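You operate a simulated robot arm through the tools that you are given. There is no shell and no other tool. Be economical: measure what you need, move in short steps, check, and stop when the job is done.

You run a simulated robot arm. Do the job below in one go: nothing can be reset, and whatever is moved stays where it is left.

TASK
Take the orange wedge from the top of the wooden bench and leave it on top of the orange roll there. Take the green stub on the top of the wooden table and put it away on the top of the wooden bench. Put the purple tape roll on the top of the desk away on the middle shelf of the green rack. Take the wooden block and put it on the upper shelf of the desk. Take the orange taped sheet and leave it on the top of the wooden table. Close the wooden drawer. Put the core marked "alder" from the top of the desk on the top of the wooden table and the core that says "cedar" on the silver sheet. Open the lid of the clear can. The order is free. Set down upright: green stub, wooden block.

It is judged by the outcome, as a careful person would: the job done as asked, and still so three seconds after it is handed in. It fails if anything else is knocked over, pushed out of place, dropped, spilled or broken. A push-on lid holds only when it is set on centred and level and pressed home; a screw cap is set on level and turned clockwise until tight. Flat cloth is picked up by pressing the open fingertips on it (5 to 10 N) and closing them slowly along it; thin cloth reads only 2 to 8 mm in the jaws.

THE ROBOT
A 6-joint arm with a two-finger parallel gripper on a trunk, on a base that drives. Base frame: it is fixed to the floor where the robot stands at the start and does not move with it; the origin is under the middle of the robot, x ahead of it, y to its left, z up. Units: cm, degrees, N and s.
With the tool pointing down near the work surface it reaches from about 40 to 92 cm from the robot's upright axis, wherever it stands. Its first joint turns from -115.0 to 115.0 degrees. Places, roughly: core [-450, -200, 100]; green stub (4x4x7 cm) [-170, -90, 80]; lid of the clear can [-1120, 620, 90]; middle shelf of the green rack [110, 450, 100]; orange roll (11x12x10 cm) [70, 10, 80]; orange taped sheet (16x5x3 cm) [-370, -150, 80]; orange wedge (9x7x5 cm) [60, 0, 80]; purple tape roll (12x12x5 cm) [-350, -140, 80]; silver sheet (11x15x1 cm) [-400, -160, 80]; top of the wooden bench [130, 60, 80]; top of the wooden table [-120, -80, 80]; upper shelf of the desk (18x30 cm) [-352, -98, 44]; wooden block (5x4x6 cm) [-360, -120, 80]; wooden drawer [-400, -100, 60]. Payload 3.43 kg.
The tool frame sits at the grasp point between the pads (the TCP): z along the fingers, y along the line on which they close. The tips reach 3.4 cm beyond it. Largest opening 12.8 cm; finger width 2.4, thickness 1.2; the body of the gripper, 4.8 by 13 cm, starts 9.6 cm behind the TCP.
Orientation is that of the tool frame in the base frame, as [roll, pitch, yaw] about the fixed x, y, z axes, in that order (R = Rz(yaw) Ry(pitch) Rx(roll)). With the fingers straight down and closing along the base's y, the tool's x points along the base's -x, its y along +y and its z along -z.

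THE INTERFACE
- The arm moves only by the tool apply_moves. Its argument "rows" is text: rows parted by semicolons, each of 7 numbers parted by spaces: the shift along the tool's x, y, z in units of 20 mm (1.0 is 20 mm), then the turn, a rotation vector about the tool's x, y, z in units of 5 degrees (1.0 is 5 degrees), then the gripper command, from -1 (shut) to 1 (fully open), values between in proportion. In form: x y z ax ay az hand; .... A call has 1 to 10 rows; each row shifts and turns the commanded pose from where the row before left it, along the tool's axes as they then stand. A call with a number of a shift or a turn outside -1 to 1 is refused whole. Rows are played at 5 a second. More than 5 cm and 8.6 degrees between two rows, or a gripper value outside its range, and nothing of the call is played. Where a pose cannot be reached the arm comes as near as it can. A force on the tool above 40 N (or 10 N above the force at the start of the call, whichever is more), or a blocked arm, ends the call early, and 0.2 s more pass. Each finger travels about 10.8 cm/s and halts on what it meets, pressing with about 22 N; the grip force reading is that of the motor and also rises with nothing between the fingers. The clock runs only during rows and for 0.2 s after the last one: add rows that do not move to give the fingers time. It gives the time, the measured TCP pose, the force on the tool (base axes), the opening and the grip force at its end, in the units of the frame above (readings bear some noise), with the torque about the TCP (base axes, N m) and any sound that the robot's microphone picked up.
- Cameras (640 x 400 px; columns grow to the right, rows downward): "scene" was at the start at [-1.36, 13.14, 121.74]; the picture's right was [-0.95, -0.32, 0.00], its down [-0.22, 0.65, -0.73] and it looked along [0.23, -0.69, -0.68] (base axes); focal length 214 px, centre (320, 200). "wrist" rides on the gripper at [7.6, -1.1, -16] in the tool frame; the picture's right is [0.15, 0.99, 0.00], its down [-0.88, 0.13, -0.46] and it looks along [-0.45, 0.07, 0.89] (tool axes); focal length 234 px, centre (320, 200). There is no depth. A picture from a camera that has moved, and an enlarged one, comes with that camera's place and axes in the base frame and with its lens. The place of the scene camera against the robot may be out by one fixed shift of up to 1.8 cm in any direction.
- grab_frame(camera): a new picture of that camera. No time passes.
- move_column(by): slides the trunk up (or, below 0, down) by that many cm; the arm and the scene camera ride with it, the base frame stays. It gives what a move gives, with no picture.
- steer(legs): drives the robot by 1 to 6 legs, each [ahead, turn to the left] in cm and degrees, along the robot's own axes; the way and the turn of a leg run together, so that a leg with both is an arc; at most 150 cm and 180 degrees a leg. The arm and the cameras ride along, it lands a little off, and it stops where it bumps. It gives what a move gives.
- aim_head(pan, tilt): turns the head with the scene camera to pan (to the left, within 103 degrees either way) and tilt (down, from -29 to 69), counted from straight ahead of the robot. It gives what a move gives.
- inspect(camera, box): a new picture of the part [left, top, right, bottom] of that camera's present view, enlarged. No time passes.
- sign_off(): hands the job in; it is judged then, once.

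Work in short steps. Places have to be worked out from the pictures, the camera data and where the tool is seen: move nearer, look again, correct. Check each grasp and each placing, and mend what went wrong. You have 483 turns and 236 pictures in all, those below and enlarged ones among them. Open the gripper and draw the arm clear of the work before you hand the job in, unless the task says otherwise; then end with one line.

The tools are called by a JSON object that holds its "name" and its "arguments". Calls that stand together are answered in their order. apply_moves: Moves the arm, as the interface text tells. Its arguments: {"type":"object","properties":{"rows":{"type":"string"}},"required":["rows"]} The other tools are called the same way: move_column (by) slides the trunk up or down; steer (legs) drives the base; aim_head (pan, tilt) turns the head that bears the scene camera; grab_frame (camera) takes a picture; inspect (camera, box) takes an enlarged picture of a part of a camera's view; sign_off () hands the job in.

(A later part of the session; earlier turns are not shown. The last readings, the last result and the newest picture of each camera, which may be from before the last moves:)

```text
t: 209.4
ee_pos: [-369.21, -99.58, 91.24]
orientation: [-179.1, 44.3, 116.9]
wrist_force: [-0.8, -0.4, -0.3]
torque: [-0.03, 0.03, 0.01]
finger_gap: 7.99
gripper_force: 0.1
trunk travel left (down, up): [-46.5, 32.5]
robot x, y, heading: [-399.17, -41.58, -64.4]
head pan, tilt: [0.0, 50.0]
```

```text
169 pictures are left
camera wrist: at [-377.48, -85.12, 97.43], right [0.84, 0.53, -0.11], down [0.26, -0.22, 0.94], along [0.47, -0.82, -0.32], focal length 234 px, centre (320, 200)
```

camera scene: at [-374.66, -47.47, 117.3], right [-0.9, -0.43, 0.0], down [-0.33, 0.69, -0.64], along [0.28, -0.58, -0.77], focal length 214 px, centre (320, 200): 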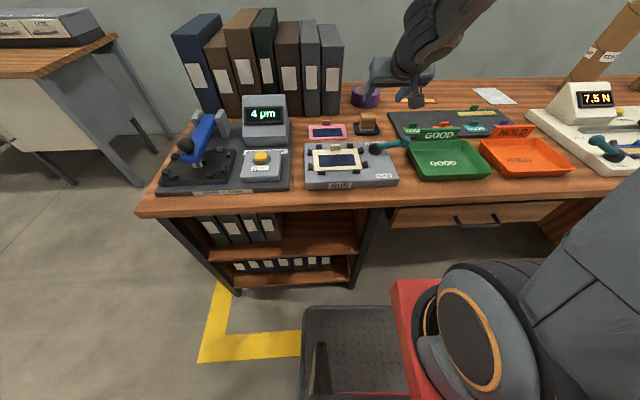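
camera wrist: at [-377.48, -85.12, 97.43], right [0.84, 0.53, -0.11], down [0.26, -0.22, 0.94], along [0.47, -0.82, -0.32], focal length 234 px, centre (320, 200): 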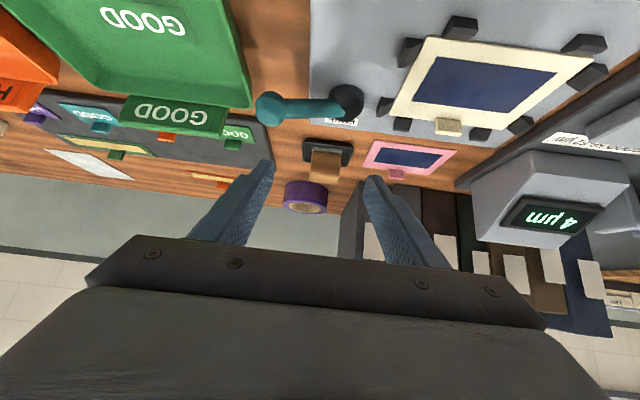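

Advance to pre-grasp above/behind the block.

{"name": "apply_moves", "arguments": {"rows": "-0.39 0.095 0.91 0 0 0 0.25;-0.39 0.095 0.91 0 0 0 0.25;-0.39 0.095 0.91 0 0 0 0.25;-0.39 0.095 0.91 0 0 0 0.25;-0.39 0.095 0.91 0 0 0 0.25;-0.39 0.095 0.91 0 0 0 0.25;-0.39 0.095 0.91 0 0 0 0.25"}}

{"name": "grab_frame", "arguments": {"camera": "wrist"}}

```text
t: 211.0
ee_pos: [-362.34, -110.55, 86.13]
orientation: [-179.1, 44.4, 116.9]
wrist_force: [0.8, 0.3, 0.3]
torque: [0.04, 0.01, -0.03]
finger_gap: 8.0
gripper_force: 0.0
trunk travel left (down, up): [-46.5, 32.5]
robot x, y, heading: [-399.19, -41.59, -64.4]
head pan, tilt: [0.0, 50.0]
```

```text
168 pictures are left
camera wrist: at [-370.63, -96.08, 92.16], right [0.84, 0.53, -0.11], down [0.26, -0.22, 0.94], along [0.47, -0.82, -0.32], focal length 234 px, centre (320, 200)
```

wrist: 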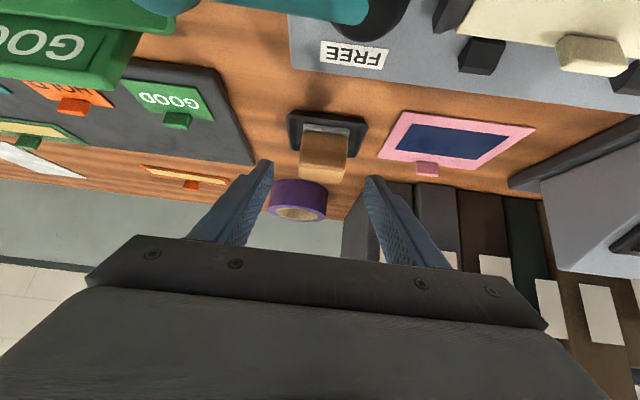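

Block is centred laterally. Advance 8 cm along the tool axis.

{"name": "apply_moves", "arguments": {"rows": "0 0 1 0 0 0 0.25;0 0 1 0 0 0 0.25;0 0 1 0 0 0 0.25;0 0 0.7 0 0 0 0.25"}}

{"name": "grab_frame", "arguments": {"camera": "wrist"}}

```text
t: 212.0
ee_pos: [-360.14, -115.32, 80.74]
orientation: [-179.0, 44.4, 116.9]
wrist_force: [0.0, 0.9, 0.3]
torque: [0.0, 0.01, -0.01]
finger_gap: 8.01
gripper_force: 0.1
trunk travel left (down, up): [-46.5, 32.5]
robot x, y, heading: [-399.03, -41.66, -64.3]
head pan, tilt: [0.0, 50.0]
```

```text
167 pictures are left
camera wrist: at [-368.37, -100.74, 86.82], right [0.84, 0.53, -0.11], down [0.26, -0.21, 0.94], along [0.47, -0.82, -0.32], focal length 234 px, centre (320, 200)
```

wrist: 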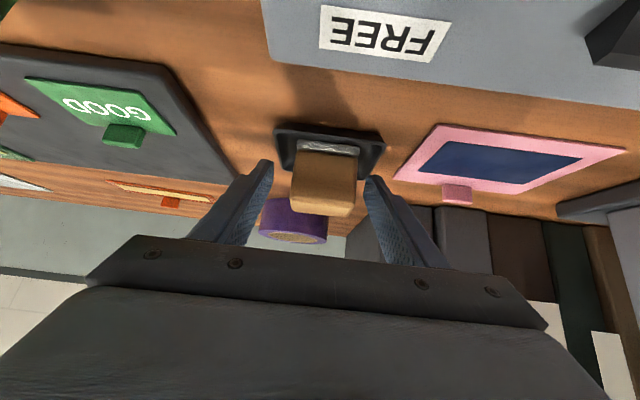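

The block is between the fingers, clear of the tray walls. Close.

{"name": "apply_moves", "arguments": {"rows": "0 0 0 0 0 0 0;0 0 0 0 0 0 -0.3;0 0 0 0 0 0 -1;0 0 0 0 0 0 -1;0 0 0 0 0 0 -1"}}

{"name": "grab_frame", "arguments": {"camera": "wrist"}}

```text
t: 213.2
ee_pos: [-360.13, -115.07, 80.71]
orientation: [-179.1, 44.6, 117.0]
wrist_force: [0.9, -0.9, 2.3]
torque: [-0.03, -0.08, 0.0]
finger_gap: 4.98
gripper_force: 22.1
trunk travel left (down, up): [-46.5, 32.5]
robot x, y, heading: [-399.17, -41.4, -64.4]
head pan, tilt: [0.0, 50.0]
```

```text
166 pictures are left
camera wrist: at [-368.37, -100.74, 86.82], right [0.84, 0.53, -0.11], down [0.26, -0.21, 0.94], along [0.47, -0.82, -0.32], focal length 234 px, centre (320, 200)
```

wrist: 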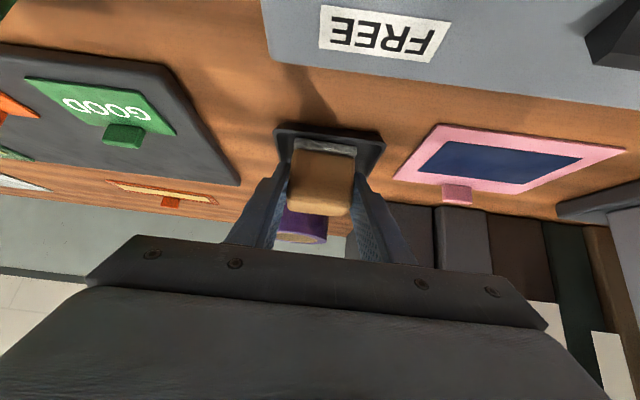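

Gripped at 4.98 cm. Lift with the column.

{"name": "move_column", "arguments": {"by": 12}}

{"name": "grab_frame", "arguments": {"camera": "wrist"}}

{"name": "inspect", "arguments": {"camera": "scene", "box": [250, 40, 490, 210]}}

```text
t: 214.7
ee_pos: [-360.22, -115.2, 92.79]
orientation: [-179.0, 44.4, 116.8]
wrist_force: [-0.4, -0.9, -0.3]
torque: [0.02, -0.01, 0.03]
finger_gap: 4.96
gripper_force: 22.0
trunk travel left (down, up): [-58.5, 20.5]
robot x, y, heading: [-399.2, -41.5, -64.6]
head pan, tilt: [0.0, 50.0]
```

```text
165 pictures are left
camera wrist: at [-368.45, -100.74, 98.86], right [0.84, 0.53, -0.11], down [0.26, -0.22, 0.94], along [0.47, -0.82, -0.32], focal length 234 px, centre (320, 200)
```

wrist: 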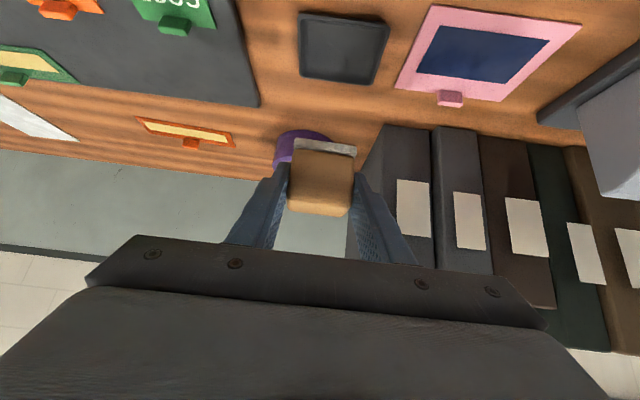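

```text
2.35 times, centred on (370, 125) of scene
camera zoom: at [-381.39, -33.46, 129.29], right [-0.9, -0.43, 0.0], down [-0.33, 0.69, -0.64], along [0.28, -0.58, -0.77], focal length 505 px, centre (202, 376)
```

zoom: 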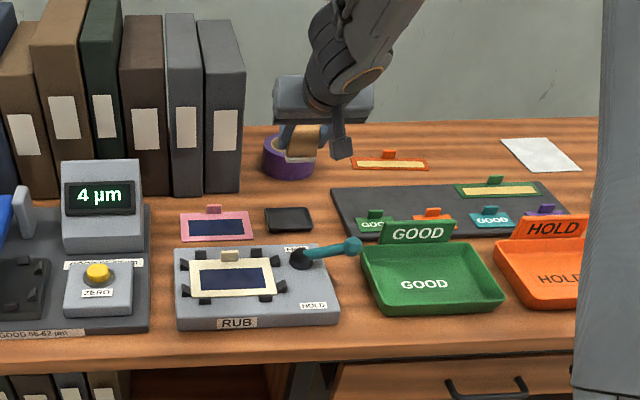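

Block held cleanly (felt base included). Back the robot 60 cm straight out, then shift the arm 15 cm left.

{"name": "steer", "arguments": {"legs": [[-60, 0]]}}

{"name": "apply_moves", "arguments": {"rows": "0 1 0 0 0 0 -1;0 1 0 0 0 0 -1;0 1 0 0 0 0 -1;0 1 0 0 0 0 -1;0 1 0 0 0 0 -1;0 1 0 0 0 0 -1;0 1 0 0 0 0 -1"}}

{"name": "move_column", "arguments": {"by": -30}}

{"name": "aim_head", "arguments": {"pan": 0, "tilt": 25}}

{"name": "grab_frame", "arguments": {"camera": "scene"}}

{"name": "grab_frame", "arguments": {"camera": "wrist"}}

```text
t: 218.1
ee_pos: [-385.96, -60.9, 92.84]
orientation: [-179.0, 44.4, 117.1]
wrist_force: [-0.1, -0.1, -0.2]
torque: [0.02, 0.0, -0.01]
finger_gap: 4.96
gripper_force: 22.1
trunk travel left (down, up): [-58.5, 20.5]
robot x, y, heading: [-425.42, 12.59, -64.3]
head pan, tilt: [0.0, 50.0]
```

```text
t: 219.7
ee_pos: [-373.48, -54.57, 92.61]
orientation: [-179.0, 44.4, 117.2]
wrist_force: [0.3, -0.6, -0.4]
torque: [0.02, -0.02, 0.0]
finger_gap: 4.97
gripper_force: 22.7
trunk travel left (down, up): [-58.5, 20.5]
robot x, y, heading: [-425.54, 12.15, -63.8]
head pan, tilt: [0.0, 50.0]
```

```text
t: 222.7
ee_pos: [-373.46, -54.65, 62.6]
orientation: [-179.0, 44.4, 117.2]
wrist_force: [-0.3, -0.4, -0.3]
torque: [0.02, 0.0, 0.01]
finger_gap: 4.96
gripper_force: 22.2
trunk travel left (down, up): [-28.5, 50.5]
robot x, y, heading: [-425.25, 13.05, -64.2]
head pan, tilt: [0.0, 50.0]
```

```text
t: 223.6
ee_pos: [-373.41, -54.7, 62.63]
orientation: [-179.1, 44.5, 117.1]
wrist_force: [0.0, 0.6, -0.3]
torque: [0.04, -0.01, 0.01]
finger_gap: 4.95
gripper_force: 22.0
trunk travel left (down, up): [-28.5, 50.5]
robot x, y, heading: [-425.27, 12.49, -64.0]
head pan, tilt: [0.0, 25.0]
```

```text
163 pictures are left
camera scene: at [-403.24, 11.86, 103.04], right [-0.9, -0.44, 0.0], down [-0.19, 0.38, -0.91], along [0.4, -0.81, -0.42], focal length 214 px, centre (320, 200)
```

scene: 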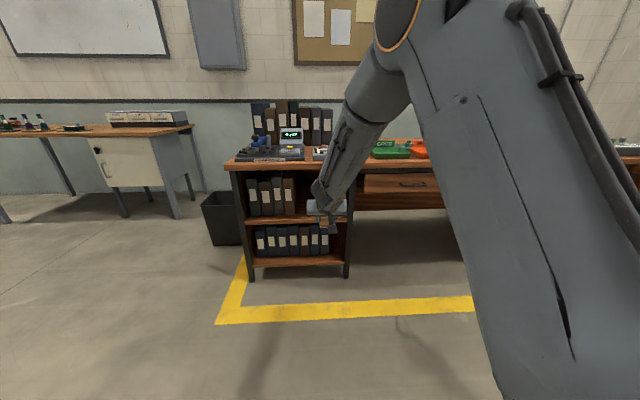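

```text
162 pictures are left
camera wrist: at [-381.77, -40.26, 68.7], right [0.84, 0.53, -0.11], down [0.27, -0.21, 0.94], along [0.48, -0.82, -0.32], focal length 234 px, centre (320, 200)
```

wrist: 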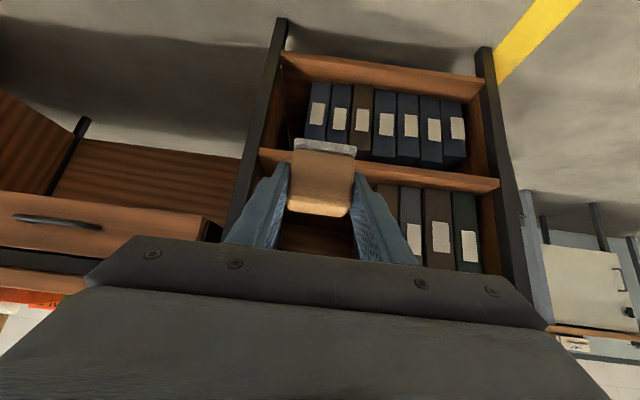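

The free shelf gap is s≈340–366. I shift 3.6 cm left, lower to TCP z≈50.6, drive 24 cm forward and look.

{"name": "apply_moves", "arguments": {"rows": "0 1 0 0 0 0 -1;0 0.8 0 0 0 0 -1"}}

{"name": "move_column", "arguments": {"by": -12}}

{"name": "steer", "arguments": {"legs": [[22, 0]]}}

{"name": "grab_frame", "arguments": {"camera": "wrist"}}

{"name": "inspect", "arguments": {"camera": "scene", "box": [200, 100, 440, 300]}}

```text
t: 224.2
ee_pos: [-370.25, -53.19, 62.51]
orientation: [-179.0, 44.3, 117.0]
wrist_force: [0.4, -0.1, -0.6]
torque: [0.01, 0.01, 0.01]
finger_gap: 4.94
gripper_force: 22.4
trunk travel left (down, up): [-28.5, 50.5]
robot x, y, heading: [-425.12, 12.76, -64.2]
head pan, tilt: [0.0, 25.0]
```

```text
t: 225.7
ee_pos: [-370.19, -53.11, 50.55]
orientation: [-179.0, 44.4, 117.1]
wrist_force: [-0.6, 0.7, 0.1]
torque: [0.04, -0.01, -0.02]
finger_gap: 4.97
gripper_force: 21.4
trunk travel left (down, up): [-16.5, 62.5]
robot x, y, heading: [-425.5, 12.24, -64.4]
head pan, tilt: [0.0, 25.0]
```

```text
t: 227.4
ee_pos: [-360.79, -72.51, 50.54]
orientation: [-179.1, 44.4, 117.1]
wrist_force: [0.1, 0.6, -1.4]
torque: [0.01, 0.0, 0.01]
finger_gap: 4.93
gripper_force: 22.0
trunk travel left (down, up): [-16.5, 62.5]
robot x, y, heading: [-415.84, -6.91, -64.1]
head pan, tilt: [0.0, 25.0]
```

```text
161 pictures are left
camera wrist: at [-369.11, -58.13, 56.66], right [0.84, 0.53, -0.11], down [0.26, -0.21, 0.94], along [0.48, -0.82, -0.32], focal length 234 px, centre (320, 200)
```

wrist: 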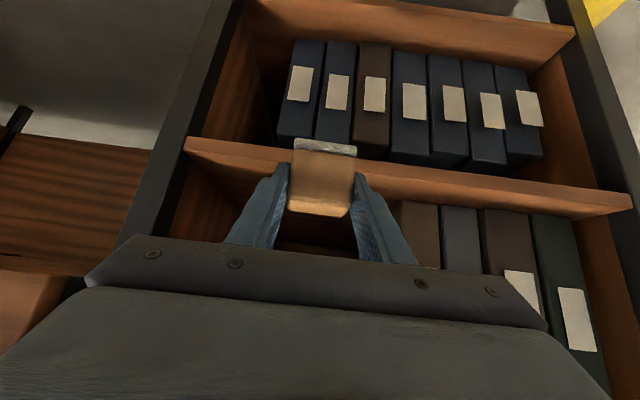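

```text
2.00 times, centred on (320, 200) of scene
camera zoom: at [-392.33, -10.62, 91.04], right [-0.9, -0.44, 0.0], down [-0.18, 0.38, -0.91], along [0.4, -0.82, -0.42], focal length 429 px, centre (320, 200)
```

zoom: 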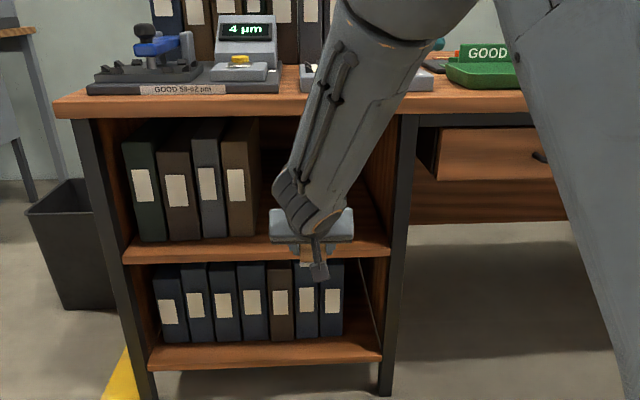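

Shelf front edge q≈-92.5; the block is lined up with the gap. Advance another 9 cm and look.

{"name": "steer", "arguments": {"legs": [[9, 0]]}}

{"name": "grab_frame", "arguments": {"camera": "wrist"}}

{"name": "inspect", "arguments": {"camera": "scene", "box": [240, 100, 440, 260]}}

```text
t: 228.5
ee_pos: [-356.76, -80.72, 50.57]
orientation: [-179.1, 44.4, 117.2]
wrist_force: [0.0, -0.3, 0.4]
torque: [0.0, 0.0, -0.01]
finger_gap: 4.97
gripper_force: 22.4
trunk travel left (down, up): [-16.5, 62.5]
robot x, y, heading: [-411.73, -14.83, -64.1]
head pan, tilt: [0.0, 25.0]
```

```text
159 pictures are left
camera wrist: at [-365.07, -66.34, 56.66], right [0.84, 0.53, -0.11], down [0.27, -0.21, 0.94], along [0.48, -0.82, -0.32], focal length 234 px, centre (320, 200)
```

wrist: 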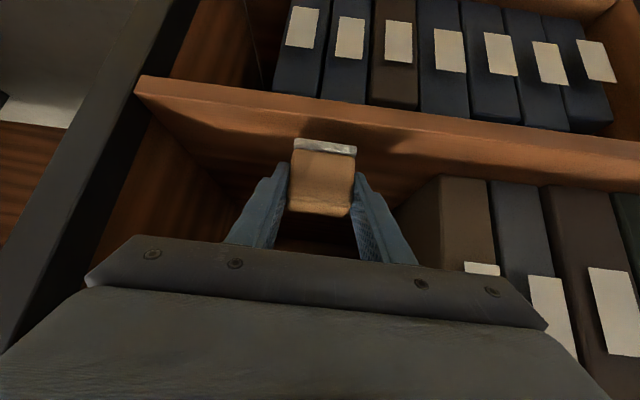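

```text
2.50 times, centred on (340, 180) of scene
camera zoom: at [-388.32, -18.84, 91.04], right [-0.9, -0.44, 0.0], down [-0.18, 0.38, -0.91], along [0.4, -0.81, -0.42], focal length 536 px, centre (270, 250)
```

zoom: 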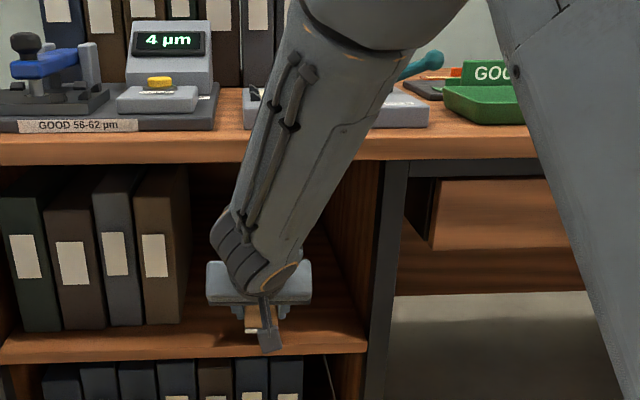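

Need ~8 cm more. Advance 4 and then 4, watching.

{"name": "steer", "arguments": {"legs": [[4, 0]]}}

{"name": "steer", "arguments": {"legs": [[4, 0]]}}

{"name": "grab_frame", "arguments": {"camera": "wrist"}}

{"name": "inspect", "arguments": {"camera": "scene", "box": [240, 100, 440, 260]}}

```text
t: 229.4
ee_pos: [-354.96, -84.4, 50.53]
orientation: [-179.1, 44.4, 117.2]
wrist_force: [0.7, -0.6, -0.5]
torque: [0.02, -0.01, -0.01]
finger_gap: 4.95
gripper_force: 22.3
trunk travel left (down, up): [-16.5, 62.5]
robot x, y, heading: [-409.9, -18.88, -64.0]
head pan, tilt: [0.0, 25.0]
```

```text
t: 230.3
ee_pos: [-353.32, -87.98, 50.51]
orientation: [-178.9, 44.4, 117.0]
wrist_force: [-0.4, 0.3, -0.7]
torque: [0.04, -0.01, 0.02]
finger_gap: 4.95
gripper_force: 22.3
trunk travel left (down, up): [-16.5, 62.5]
robot x, y, heading: [-408.64, -22.44, -64.1]
head pan, tilt: [0.0, 25.0]
```

```text
157 pictures are left
camera wrist: at [-361.62, -73.56, 56.66], right [0.84, 0.53, -0.11], down [0.27, -0.21, 0.94], along [0.48, -0.82, -0.32], focal length 234 px, centre (320, 200)
```

wrist: 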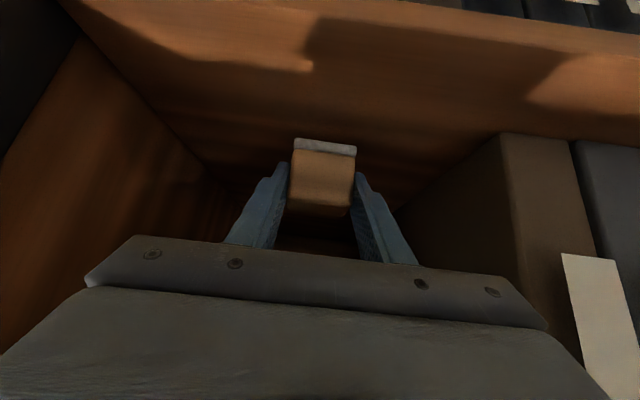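

```text
2.50 times, centred on (340, 180) of scene
camera zoom: at [-384.84, -26.05, 91.04], right [-0.9, -0.44, 0.0], down [-0.18, 0.38, -0.91], along [0.4, -0.82, -0.42], focal length 536 px, centre (270, 250)
```

zoom: 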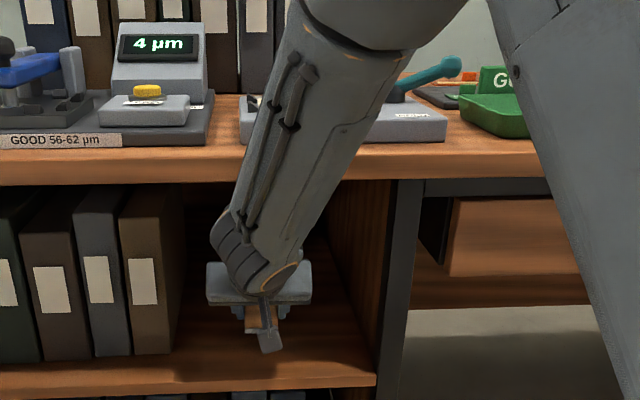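

Block is ~7 cm inside the shelf. Lower with small arm steps until contact.

{"name": "apply_moves", "arguments": {"rows": "0.07 0 0.071 0 0 0 -1;0.07 0 0.071 0 0 0 -1;0.07 0 0.071 0 0 0 -1;0.07 0 0.071 0 0 0 -1"}}

{"name": "apply_moves", "arguments": {"rows": "0.07 0 0.071 0 0 0 -1;0.07 0 0.071 0 0 0 -1;0.07 0 0.071 0 0 0 -1"}}

```text
t: 231.3
ee_pos: [-353.4, -87.95, 49.7]
orientation: [-179.0, 44.5, 117.3]
wrist_force: [-0.2, -0.9, -1.5]
torque: [0.03, 0.02, -0.01]
finger_gap: 4.94
gripper_force: 21.9
trunk travel left (down, up): [-16.5, 62.5]
robot x, y, heading: [-408.36, -22.05, -64.0]
head pan, tilt: [0.0, 25.0]
```

```text
t: 232.1
ee_pos: [-353.25, -88.09, 49.22]
orientation: [-179.1, 44.4, 117.2]
wrist_force: [-0.6, 0.0, -0.4]
torque: [0.02, 0.01, -0.01]
finger_gap: 4.93
gripper_force: 21.4
trunk travel left (down, up): [-16.5, 62.5]
robot x, y, heading: [-408.62, -22.39, -63.7]
head pan, tilt: [0.0, 25.0]
```

{"name": "apply_moves", "arguments": {"rows": "0.07 0 0.071 0 0 0 -1;0.07 0 0.071 0 0 0 -1;0.07 0 0.071 0 0 0 -1"}}

{"name": "grab_frame", "arguments": {"camera": "wrist"}}

```text
t: 232.9
ee_pos: [-353.32, -88.02, 48.59]
orientation: [-178.9, 44.5, 117.2]
wrist_force: [0.7, 0.8, -0.9]
torque: [0.02, 0.01, -0.01]
finger_gap: 4.96
gripper_force: 22.3
trunk travel left (down, up): [-16.5, 62.5]
robot x, y, heading: [-408.25, -22.56, -64.1]
head pan, tilt: [0.0, 25.0]
```

```text
155 pictures are left
camera wrist: at [-361.66, -73.58, 54.68], right [0.84, 0.53, -0.11], down [0.27, -0.21, 0.94], along [0.48, -0.82, -0.32], focal length 234 px, centre (320, 200)
```

wrist: 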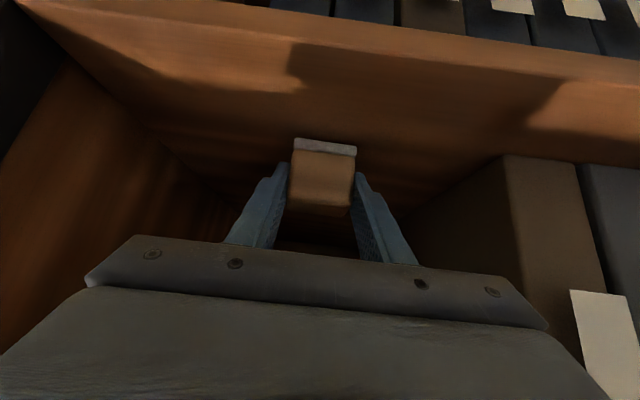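

No contact yet; continue down in 2 mm steps.

{"name": "apply_moves", "arguments": {"rows": "0.07 0 0.071 0 0 0 -1;0.07 0 0.071 0 0 0 -1;0.07 0 0.071 0 0 0 -1"}}

{"name": "apply_moves", "arguments": {"rows": "0.07 0 0.071 0 0 0 -1;0.07 0 0.071 0 0 0 -1"}}

{"name": "apply_moves", "arguments": {"rows": "0.07 0 0.071 0 0 0 -1;0.07 0 0.071 0 0 0 -1"}}

```text
t: 233.7
ee_pos: [-353.24, -88.05, 48.29]
orientation: [-179.1, 44.7, 117.1]
wrist_force: [-2.8, 1.9, 15.0]
torque: [0.18, -0.24, 0.08]
finger_gap: 4.92
gripper_force: 22.0
trunk travel left (down, up): [-16.5, 62.5]
robot x, y, heading: [-408.34, -22.27, -64.1]
head pan, tilt: [0.0, 25.0]
```

```text
t: 234.3
ee_pos: [-353.27, -88.03, 47.77]
orientation: [-179.1, 44.6, 117.1]
wrist_force: [4.0, -1.4, 18.4]
torque: [0.22, -0.63, -0.04]
finger_gap: 5.06
gripper_force: 22.6
trunk travel left (down, up): [-16.5, 62.5]
robot x, y, heading: [-408.57, -21.98, -64.4]
head pan, tilt: [0.0, 25.0]
```

```text
t: 234.9
ee_pos: [-353.45, -87.97, 47.2]
orientation: [-179.1, 44.5, 117.1]
wrist_force: [2.3, 1.8, 20.3]
torque: [0.14, -0.61, -0.07]
finger_gap: 4.99
gripper_force: 21.7
trunk travel left (down, up): [-16.5, 62.5]
robot x, y, heading: [-408.15, -22.34, -64.4]
head pan, tilt: [0.0, 25.0]
```

Contact at TCP z≈48.3. Check the picture before releasing.

{"name": "inspect", "arguments": {"camera": "wrist", "box": [220, 90, 430, 250]}}

```text
2.50 times, centred on (325, 170) of wrist
camera zoom: at [-361.68, -73.5, 53.36], right [0.84, 0.53, -0.11], down [0.26, -0.21, 0.94], along [0.48, -0.82, -0.32], focal length 585 px, centre (308, 275)
```

zoom: 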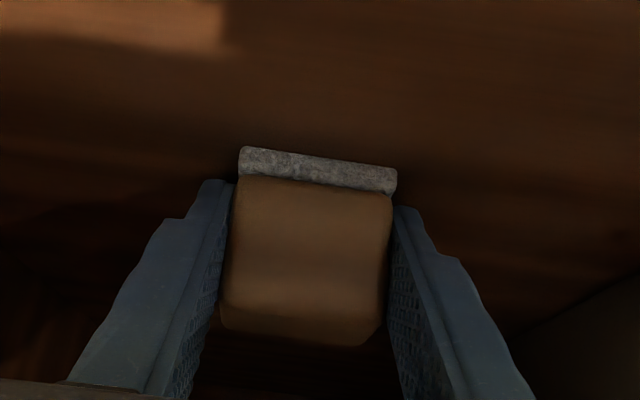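

The block sits flush and upright. I release and back out along the tool/robot direction.

{"name": "apply_moves", "arguments": {"rows": "-0.05 0 -0.05 0 0 0 -0.5;0 0 0 0 0 0 -0.2;0 0 0 0 0 0 0.1;0 0 0 0 0 0 0.25;0 0 0 0 0 0 0.25"}}

{"name": "grab_frame", "arguments": {"camera": "wrist"}}

```text
t: 236.1
ee_pos: [-353.35, -87.93, 47.33]
orientation: [-179.1, 44.4, 117.3]
wrist_force: [-2.4, 1.6, 5.0]
torque: [0.03, -0.12, 0.13]
finger_gap: 7.91
gripper_force: 0.2
trunk travel left (down, up): [-16.5, 62.5]
robot x, y, heading: [-408.42, -22.48, -63.9]
head pan, tilt: [0.0, 25.0]
```

```text
153 pictures are left
camera wrist: at [-361.67, -73.47, 53.43], right [0.84, 0.54, -0.11], down [0.27, -0.22, 0.94], along [0.48, -0.82, -0.32], focal length 234 px, centre (320, 200)
```

wrist: 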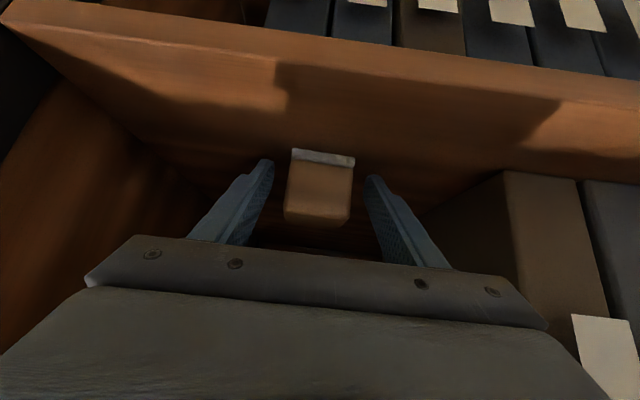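

Block stands upright. Raise slightly and drive back out 45 cm, then verify.

{"name": "apply_moves", "arguments": {"rows": "-0.2 0 -0.2 0 0 0 0.3;-0.2 0 -0.2 0 0 0 0.3"}}

{"name": "steer", "arguments": {"legs": [[-45, 0]]}}

{"name": "grab_frame", "arguments": {"camera": "wrist"}}

{"name": "inspect", "arguments": {"camera": "scene", "box": [200, 100, 440, 300]}}

```text
t: 236.7
ee_pos: [-353.42, -87.99, 48.62]
orientation: [-179.0, 44.4, 117.2]
wrist_force: [-0.6, -0.6, -0.5]
torque: [-0.01, -0.06, 0.03]
finger_gap: 8.32
gripper_force: 0.1
trunk travel left (down, up): [-16.5, 62.5]
robot x, y, heading: [-408.24, -22.1, -64.4]
head pan, tilt: [0.0, 25.0]
```

```text
t: 239.4
ee_pos: [-373.07, -47.33, 48.42]
orientation: [-178.9, 44.4, 117.2]
wrist_force: [-0.2, 0.5, 0.2]
torque: [0.01, 0.01, 0.04]
finger_gap: 8.32
gripper_force: 0.1
trunk travel left (down, up): [-16.5, 62.5]
robot x, y, heading: [-428.09, 18.54, -64.2]
head pan, tilt: [0.0, 25.0]
```

```text
152 pictures are left
camera wrist: at [-381.37, -32.95, 54.63], right [0.84, 0.53, -0.11], down [0.27, -0.21, 0.94], along [0.48, -0.82, -0.32], focal length 234 px, centre (320, 200)
```

wrist: 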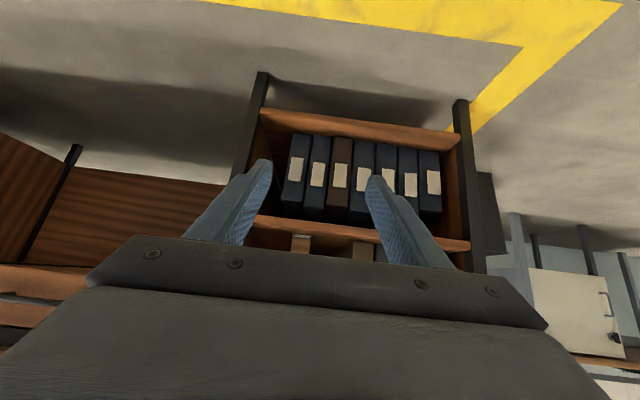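

```text
2.00 times, centred on (320, 200) of scene
camera zoom: at [-404.53, 14.52, 91.04], right [-0.9, -0.44, 0.0], down [-0.18, 0.38, -0.91], along [0.4, -0.81, -0.42], focal length 429 px, centre (320, 200)
```

zoom: 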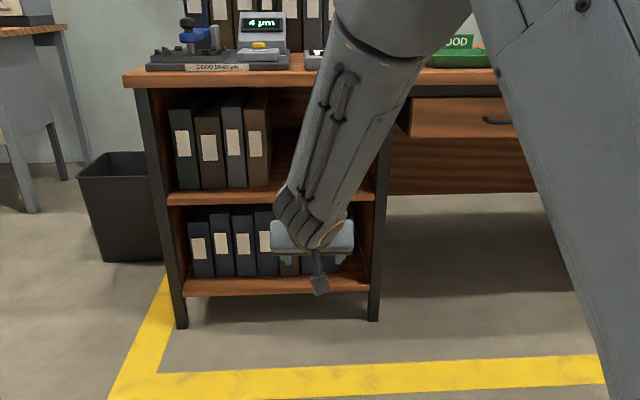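

Block verified on the shelf. Raise the trunk, recentre the arm laterally, and approach the middle of the desk for the taped sheet.

{"name": "move_column", "arguments": {"by": 40}}

{"name": "move_column", "arguments": {"by": 20}}

{"name": "apply_moves", "arguments": {"rows": "0 -1 0 0 0 0 0;0 -1 0 0 0 0 0;0 -1 0 0 0 0 0;0 -1 0 0 0 0 0;0 -1 0 0 0 0 0;0 -1 0 0 0 0 0;0 -1 0 0 0 0 0;0 -1 0 0 0 0 0"}}

{"name": "steer", "arguments": {"legs": [[0, -18], [81, 0], [0, 19.5]]}}

{"name": "grab_frame", "arguments": {"camera": "wrist"}}

{"name": "grab_frame", "arguments": {"camera": "scene"}}

```text
t: 243.2
ee_pos: [-373.08, -47.46, 88.58]
orientation: [-179.0, 44.4, 117.2]
wrist_force: [-1.2, 0.1, -0.3]
torque: [0.02, -0.04, 0.02]
finger_gap: 8.34
gripper_force: 0.1
trunk travel left (down, up): [-56.5, 22.5]
robot x, y, heading: [-427.76, 18.18, -64.2]
head pan, tilt: [0.0, 25.0]
```

```text
t: 245.4
ee_pos: [-373.01, -47.48, 108.55]
orientation: [-179.1, 44.3, 117.2]
wrist_force: [0.1, 0.5, -0.2]
torque: [0.0, 0.03, 0.01]
finger_gap: 8.32
gripper_force: 0.0
trunk travel left (down, up): [-76.5, 2.5]
robot x, y, heading: [-428.43, 18.29, -64.1]
head pan, tilt: [0.0, 25.0]
```

```text
t: 247.2
ee_pos: [-387.22, -54.59, 108.68]
orientation: [-178.9, 44.4, 117.2]
wrist_force: [1.1, 0.7, -0.3]
torque: [-0.01, -0.01, 0.0]
finger_gap: 6.41
gripper_force: 0.0
trunk travel left (down, up): [-76.5, 2.5]
robot x, y, heading: [-427.92, 18.26, -64.0]
head pan, tilt: [0.0, 25.0]
```

```text
t: 253.6
ee_pos: [-372.1, -133.59, 108.73]
orientation: [-179.0, 44.4, 119.5]
wrist_force: [0.5, -0.5, 0.6]
torque: [-0.01, -0.02, -0.02]
finger_gap: 6.38
gripper_force: 0.1
trunk travel left (down, up): [-76.5, 2.5]
robot x, y, heading: [-416.4, -62.48, -61.7]
head pan, tilt: [0.0, 25.0]
```

```text
150 pictures are left
camera wrist: at [-381.07, -119.42, 114.78], right [0.81, 0.57, -0.11], down [0.27, -0.2, 0.94], along [0.51, -0.8, -0.32], focal length 234 px, centre (320, 200)
```

wrist: 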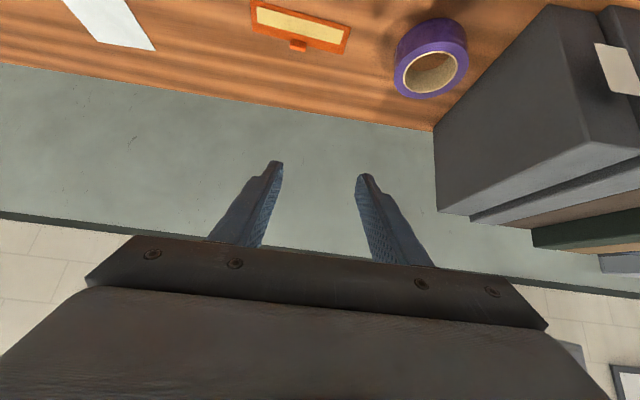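

```text
149 pictures are left
camera scene: at [-400.15, -50.38, 151.05], right [-0.88, -0.47, 0.0], down [-0.2, 0.37, -0.91], along [0.43, -0.8, -0.42], focal length 214 px, centre (320, 200)
```

scene: 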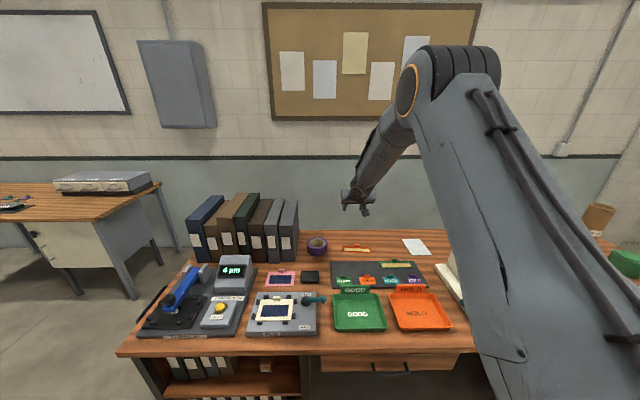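

Zoom on the sheet's tab.

{"name": "inspect", "arguments": {"camera": "wrist", "box": [240, 0, 370, 80]}}

```text
4.92 times, centred on (305, 40) of wrist
camera zoom: at [-381.07, -119.42, 114.78], right [0.81, 0.57, -0.11], down [0.27, -0.2, 0.94], along [0.51, -0.8, -0.32], focal length 1153 px, centre (394, 988)
```

zoom: 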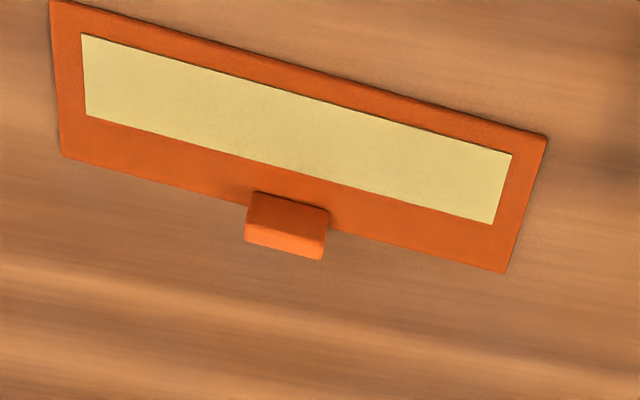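

Tab is ≈3 cm wide at [-370.9,-148.8], sheet turned ~5° from the tool. I drive 6 cm closer, rotate 5°, and look again lower.

{"name": "steer", "arguments": {"legs": [[6, 0]]}}

{"name": "apply_moves", "arguments": {"rows": "0 0 0 0.7 0 0.714 0;0.7 0 0.714 0 0 0 0;0.7 0 0.714 0 0 0 0;0.7 0 0.714 0 0 0 0;0.7 0 0.714 0 0 0 0;0.7 0 0.714 0 0 0 0;0.7 0 0.714 0 0 0 0;0.7 0 0.714 0 0 0 0"}}

{"name": "grab_frame", "arguments": {"camera": "wrist"}}

```text
t: 254.6
ee_pos: [-369.15, -138.79, 108.73]
orientation: [-179.0, 44.3, 119.6]
wrist_force: [0.0, -0.9, 0.8]
torque: [-0.01, 0.02, -0.01]
finger_gap: 6.39
gripper_force: 0.0
trunk travel left (down, up): [-76.5, 2.5]
robot x, y, heading: [-413.52, -68.01, -61.7]
head pan, tilt: [0.0, 25.0]
```

```text
t: 256.4
ee_pos: [-369.44, -138.72, 94.69]
orientation: [-179.1, 44.4, 114.6]
wrist_force: [-0.3, 1.4, 0.1]
torque: [0.0, 0.01, 0.04]
finger_gap: 6.39
gripper_force: 0.1
trunk travel left (down, up): [-76.5, 2.5]
robot x, y, heading: [-412.94, -67.5, -61.7]
head pan, tilt: [0.0, 25.0]
```

```text
147 pictures are left
camera wrist: at [-377.12, -123.92, 100.82], right [0.86, 0.5, -0.11], down [0.25, -0.23, 0.94], along [0.44, -0.84, -0.32], focal length 234 px, centre (320, 200)
```

wrist: 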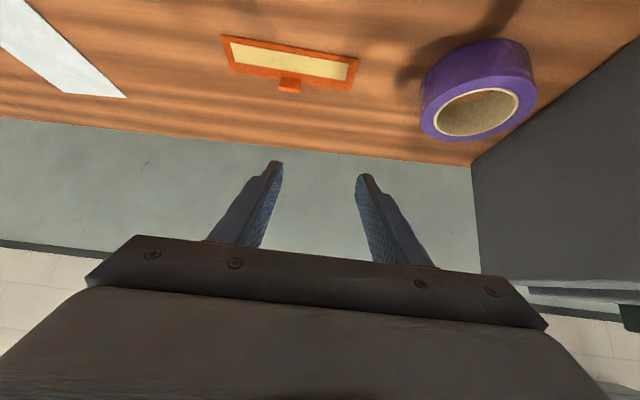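

Tab confirmed at [-370.7,-148.7]. Go to pre-grasp.

{"name": "apply_moves", "arguments": {"rows": "0.65 -0.53 0.73 0 0 0 0;0.65 -0.53 0.73 0 0 0 0;0.65 -0.53 0.73 0 0 0 0;0.65 -0.53 0.73 0 0 0 0;0.65 -0.53 0.73 0 0 0 0"}}

{"name": "grab_frame", "arguments": {"camera": "wrist"}}

```text
t: 257.6
ee_pos: [-374.16, -141.57, 84.86]
orientation: [-179.1, 44.5, 114.6]
wrist_force: [0.1, 0.2, 0.5]
torque: [-0.01, -0.02, -0.02]
finger_gap: 6.39
gripper_force: 0.0
trunk travel left (down, up): [-76.5, 2.5]
robot x, y, heading: [-412.73, -67.71, -61.5]
head pan, tilt: [0.0, 25.0]
```

```text
146 pictures are left
camera wrist: at [-381.82, -126.67, 90.9], right [0.86, 0.5, -0.11], down [0.26, -0.22, 0.94], along [0.44, -0.84, -0.32], focal length 234 px, centre (320, 200)
```

wrist: 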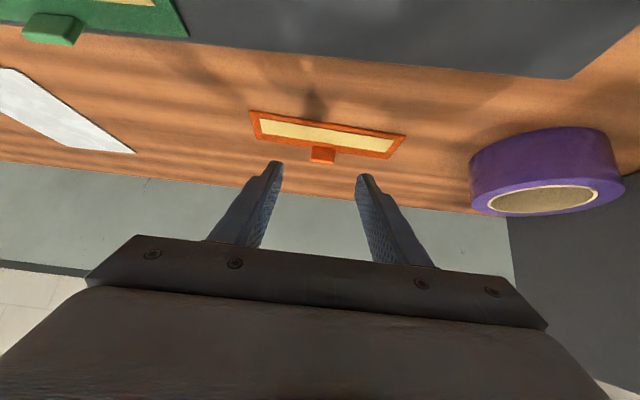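

Aligned. Advance 7.6 cm along the axis.

{"name": "apply_moves", "arguments": {"rows": "0 0 1 0 0 0 0;0 0 1 0 0 0 0;0 0 1 0 0 0 0;0 0 0.7 0 0 0 0"}}

{"name": "grab_frame", "arguments": {"camera": "wrist"}}

```text
t: 258.6
ee_pos: [-372.14, -146.29, 79.69]
orientation: [-179.0, 44.6, 114.6]
wrist_force: [0.0, 0.7, -0.7]
torque: [0.01, -0.01, 0.01]
finger_gap: 6.38
gripper_force: 0.0
trunk travel left (down, up): [-76.5, 2.5]
robot x, y, heading: [-412.74, -67.85, -61.7]
head pan, tilt: [0.0, 25.0]
```

```text
145 pictures are left
camera wrist: at [-379.83, -131.49, 85.71], right [0.86, 0.5, -0.12], down [0.26, -0.22, 0.94], along [0.44, -0.84, -0.32], focal length 234 px, centre (320, 200)
```

wrist: 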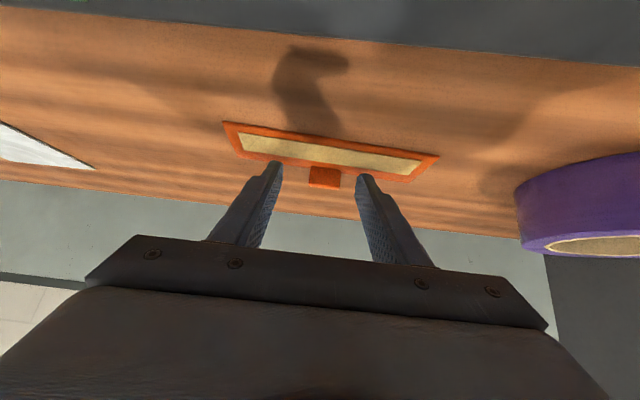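

Tab lies between the tips. Lower 3 mm and close.

{"name": "apply_moves", "arguments": {"rows": "0.1 0 0.1 0 0 0 0;0 0 0 0 0 0 -0.4;0 0 0 0 0 0 -1;0 0 0 0 0 0 -1;0 0 0 0 0 0 -1"}}

{"name": "grab_frame", "arguments": {"camera": "wrist"}}

```text
t: 259.8
ee_pos: [-372.14, -146.39, 79.57]
orientation: [-179.0, 44.6, 114.6]
wrist_force: [0.8, -3.0, 12.3]
torque: [-0.21, -0.19, 0.03]
finger_gap: 2.67
gripper_force: 22.2
trunk travel left (down, up): [-76.5, 2.5]
robot x, y, heading: [-413.25, -67.71, -61.7]
head pan, tilt: [0.0, 25.0]
```

```text
144 pictures are left
camera wrist: at [-379.79, -131.53, 85.57], right [0.86, 0.5, -0.11], down [0.25, -0.22, 0.94], along [0.44, -0.84, -0.32], focal length 234 px, centre (320, 200)
```

wrist: 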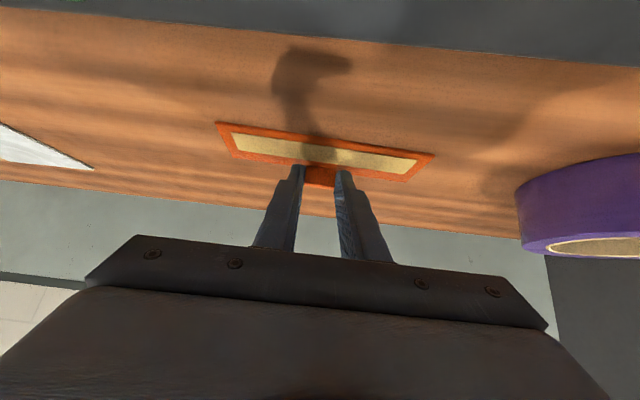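

Gripped at 2.67 cm. Lift.

{"name": "apply_moves", "arguments": {"rows": "-0.35 0 -0.36 0 0 0 -1;-0.7 0 -0.714 0 0 0 -1;-0.7 0 -0.714 0 0 0 -1;-0.7 0 -0.714 0 0 0 -1;-0.7 0 -0.714 0 0 0 -1;-0.7 0 -0.714 0 0 0 -1;-0.7 0 -0.714 0 0 0 -1;-0.7 0 -0.714 0 0 0 -1;-0.7 0 -0.714 0 0 0 -1"}}

{"name": "grab_frame", "arguments": {"camera": "wrist"}}

```text
t: 261.8
ee_pos: [-372.0, -146.17, 96.38]
orientation: [-179.0, 44.5, 114.6]
wrist_force: [0.2, 0.3, -0.2]
torque: [-0.02, 0.04, 0.05]
finger_gap: 2.67
gripper_force: 22.5
trunk travel left (down, up): [-76.5, 2.5]
robot x, y, heading: [-413.39, -67.87, -61.5]
head pan, tilt: [0.0, 25.0]
```

```text
143 pictures are left
camera wrist: at [-379.72, -131.39, 102.53], right [0.86, 0.5, -0.11], down [0.26, -0.22, 0.94], along [0.44, -0.84, -0.32], focal length 234 px, centre (320, 200)
```

wrist: 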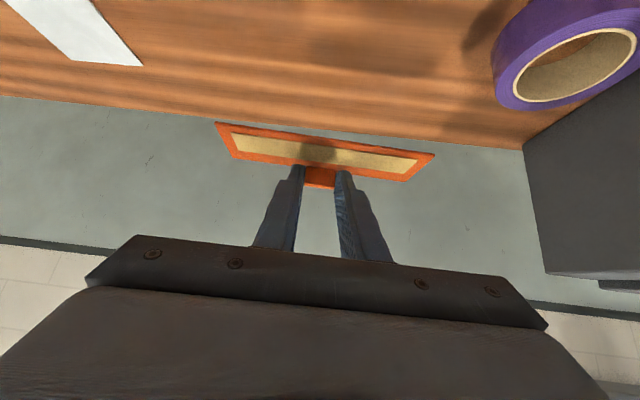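

Sheet held level by the tab. Raise a bit, then carry it: back out, drive toward the wooden table and face it.

{"name": "apply_moves", "arguments": {"rows": "-0.7 0 -0.714 0 0 0 -1;-0.7 0 -0.714 0 0 0 -1;-0.7 0 -0.714 0 0 0 -1;-0.7 0 -0.714 0 0 0 -1"}}

{"name": "steer", "arguments": {"legs": [[-60, 0], [0, 62.2], [150, 0], [70, 0], [0, -60.5]]}}

{"name": "aim_head", "arguments": {"pan": 0, "tilt": 40}}

{"name": "grab_frame", "arguments": {"camera": "scene"}}

{"name": "grab_frame", "arguments": {"camera": "wrist"}}

```text
t: 262.8
ee_pos: [-371.85, -146.06, 104.53]
orientation: [-179.2, 44.4, 114.5]
wrist_force: [0.0, -1.1, -0.1]
torque: [0.03, -0.02, 0.02]
finger_gap: 2.7
gripper_force: 21.6
trunk travel left (down, up): [-76.5, 2.5]
robot x, y, heading: [-413.28, -68.15, -61.7]
head pan, tilt: [0.0, 25.0]
```

```text
t: 282.1
ee_pos: [-171.58, -82.28, 104.53]
orientation: [-179.1, 44.5, 119.0]
wrist_force: [0.3, 0.2, 0.4]
torque: [-0.02, -0.02, 0.03]
finger_gap: 2.67
gripper_force: 21.9
trunk travel left (down, up): [-76.5, 2.5]
robot x, y, heading: [-218.44, -7.64, -57.0]
head pan, tilt: [0.0, 25.0]
```

```text
t: 282.9
ee_pos: [-171.64, -82.27, 104.48]
orientation: [-179.0, 44.6, 119.1]
wrist_force: [-0.5, -0.2, 0.3]
torque: [-0.02, 0.02, -0.02]
finger_gap: 2.64
gripper_force: 22.0
trunk travel left (down, up): [-76.5, 2.5]
robot x, y, heading: [-218.85, -7.74, -56.9]
head pan, tilt: [0.0, 40.0]
```

```text
142 pictures are left
camera scene: at [-204.34, 6.39, 148.72], right [-0.84, -0.54, 0.0], down [-0.35, 0.54, -0.77], along [0.42, -0.64, -0.64], focal length 214 px, centre (320, 200)
```

scene: 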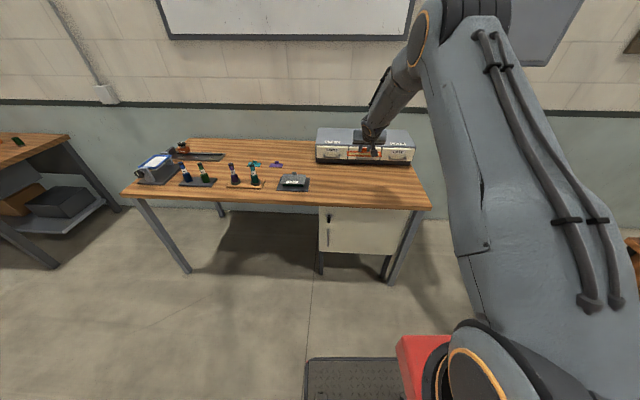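

```text
141 pictures are left
camera wrist: at [-180.39, -68.21, 110.54], right [0.82, 0.56, -0.11], down [0.27, -0.2, 0.94], along [0.51, -0.8, -0.32], focal length 234 px, centre (320, 200)
```

wrist: 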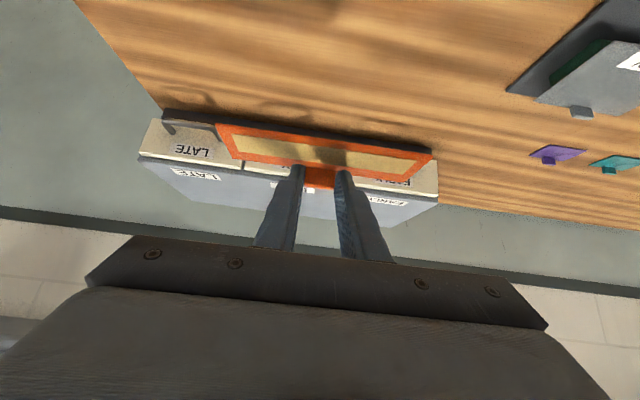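

Sheet is over free table space before the drawers. Descend 18 cm.

{"name": "apply_moves", "arguments": {"rows": "0.7 0 0.714 0 0 0 -1;0.7 0 0.714 0 0 0 -1;0.7 0 0.714 0 0 0 -1;0.7 0 0.714 0 0 0 -1;0.7 0 0.714 0 0 0 -1;0.7 0 0.714 0 0 0 -1;0.7 0 0.714 0 0 0 -1;0.7 0 0.714 0 0 0 -1;0.5 0 0.51 0 0 0 -1"}}

{"name": "grab_frame", "arguments": {"camera": "wrist"}}

```text
t: 284.9
ee_pos: [-171.66, -82.46, 87.11]
orientation: [-179.0, 44.5, 119.2]
wrist_force: [-1.2, -0.1, 0.2]
torque: [0.0, -0.01, -0.01]
finger_gap: 2.64
gripper_force: 21.5
trunk travel left (down, up): [-76.5, 2.5]
robot x, y, heading: [-218.91, -7.61, -57.0]
head pan, tilt: [0.0, 40.0]
```

```text
140 pictures are left
camera wrist: at [-180.59, -68.36, 93.14], right [0.82, 0.56, -0.11], down [0.27, -0.2, 0.94], along [0.51, -0.8, -0.32], focal length 234 px, centre (320, 200)
```

wrist: 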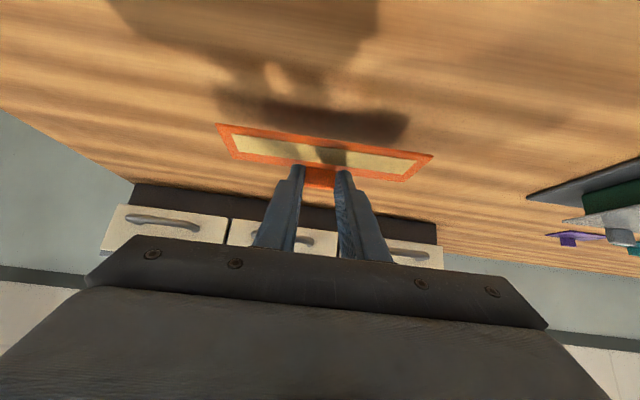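

Continue lowering in small steps to contact.

{"name": "apply_moves", "arguments": {"rows": "0.14 0 0.143 0 0 0 -1;0.14 0 0.143 0 0 0 -1;0.14 0 0.143 0 0 0 -1;0.07 0 0.071 0 0 0 -1"}}

{"name": "apply_moves", "arguments": {"rows": "0.07 0 0.071 0 0 0 -1;0.07 0 0.071 0 0 0 -1;0.07 0 0.071 0 0 0 -1"}}

{"name": "apply_moves", "arguments": {"rows": "0.07 0 0.071 0 0 0 -1;0.07 0 0.071 0 0 0 -1;0.07 0 0.071 0 0 0 -1"}}

```text
t: 285.9
ee_pos: [-171.7, -82.39, 85.54]
orientation: [-179.0, 44.5, 119.2]
wrist_force: [-0.3, 0.2, -0.9]
torque: [-0.04, 0.0, -0.01]
finger_gap: 2.67
gripper_force: 22.0
trunk travel left (down, up): [-76.5, 2.5]
robot x, y, heading: [-218.89, -7.35, -57.3]
head pan, tilt: [0.0, 40.0]
```

```text
t: 286.7
ee_pos: [-171.86, -82.44, 84.91]
orientation: [-179.0, 44.5, 119.2]
wrist_force: [-0.5, -0.4, -1.5]
torque: [0.02, 0.04, -0.04]
finger_gap: 2.66
gripper_force: 21.6
trunk travel left (down, up): [-76.5, 2.5]
robot x, y, heading: [-219.07, -7.35, -57.4]
head pan, tilt: [0.0, 40.0]
```

```text
t: 287.5
ee_pos: [-171.77, -82.54, 84.45]
orientation: [-179.0, 44.5, 119.2]
wrist_force: [-0.4, -0.2, 0.3]
torque: [0.01, -0.01, 0.01]
finger_gap: 2.67
gripper_force: 21.7
trunk travel left (down, up): [-76.5, 2.5]
robot x, y, heading: [-218.76, -7.85, -57.2]
head pan, tilt: [0.0, 40.0]
```

{"name": "apply_moves", "arguments": {"rows": "0.07 0 0.071 0 0 0 -1;0.07 0 0.071 0 0 0 -1"}}

{"name": "apply_moves", "arguments": {"rows": "0.07 0 0.071 0 0 0 -1;0.05 0 0.05 0 0 0 -1"}}

{"name": "inspect", "arguments": {"camera": "wrist", "box": [200, 90, 460, 250]}}

```text
t: 288.1
ee_pos: [-171.7, -82.37, 84.15]
orientation: [-179.0, 44.5, 119.2]
wrist_force: [0.2, -0.4, -1.0]
torque: [0.02, 0.02, -0.02]
finger_gap: 2.66
gripper_force: 22.5
trunk travel left (down, up): [-76.5, 2.5]
robot x, y, heading: [-218.73, -7.51, -57.1]
head pan, tilt: [0.0, 40.0]
```

```text
t: 288.7
ee_pos: [-172.0, -82.45, 83.78]
orientation: [-179.1, 44.5, 119.2]
wrist_force: [-0.9, -0.3, -0.6]
torque: [0.03, -0.03, -0.03]
finger_gap: 2.69
gripper_force: 22.2
trunk travel left (down, up): [-76.5, 2.5]
robot x, y, heading: [-218.56, -7.42, -57.0]
head pan, tilt: [0.0, 40.0]
```

```text
2.46 times, centred on (330, 170) of wrist
camera zoom: at [-180.64, -68.3, 89.78], right [0.82, 0.56, -0.11], down [0.27, -0.2, 0.94], along [0.51, -0.8, -0.32], focal length 576 px, centre (295, 274)
```

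zoom: 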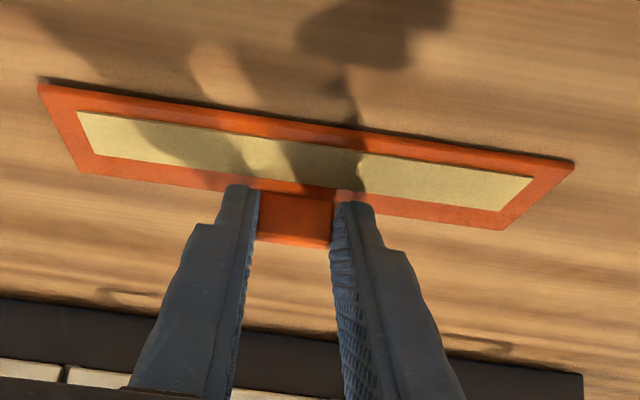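

Very close to the table. A few more millimetres.

{"name": "apply_moves", "arguments": {"rows": "0.07 0 0.071 0 0 0 -1;0.05 0 0.05 0 0 0 -1"}}

{"name": "apply_moves", "arguments": {"rows": "0.05 0 0.05 0 0 0 -1;0.05 0 0.05 0 0 0 -1"}}

```text
t: 289.3
ee_pos: [-171.77, -82.4, 83.55]
orientation: [-179.0, 44.6, 119.2]
wrist_force: [-0.9, 2.6, 10.6]
torque: [-0.02, -0.09, 0.02]
finger_gap: 2.66
gripper_force: 22.1
trunk travel left (down, up): [-76.5, 2.5]
robot x, y, heading: [-219.18, -7.28, -57.2]
head pan, tilt: [0.0, 40.0]
```

```text
t: 289.9
ee_pos: [-171.71, -82.52, 83.38]
orientation: [-179.0, 44.8, 119.1]
wrist_force: [-3.1, 6.7, 30.7]
torque: [0.07, -0.26, 0.02]
finger_gap: 2.7
gripper_force: 22.1
trunk travel left (down, up): [-76.5, 2.5]
robot x, y, heading: [-218.71, -7.67, -57.2]
head pan, tilt: [0.0, 40.0]
```

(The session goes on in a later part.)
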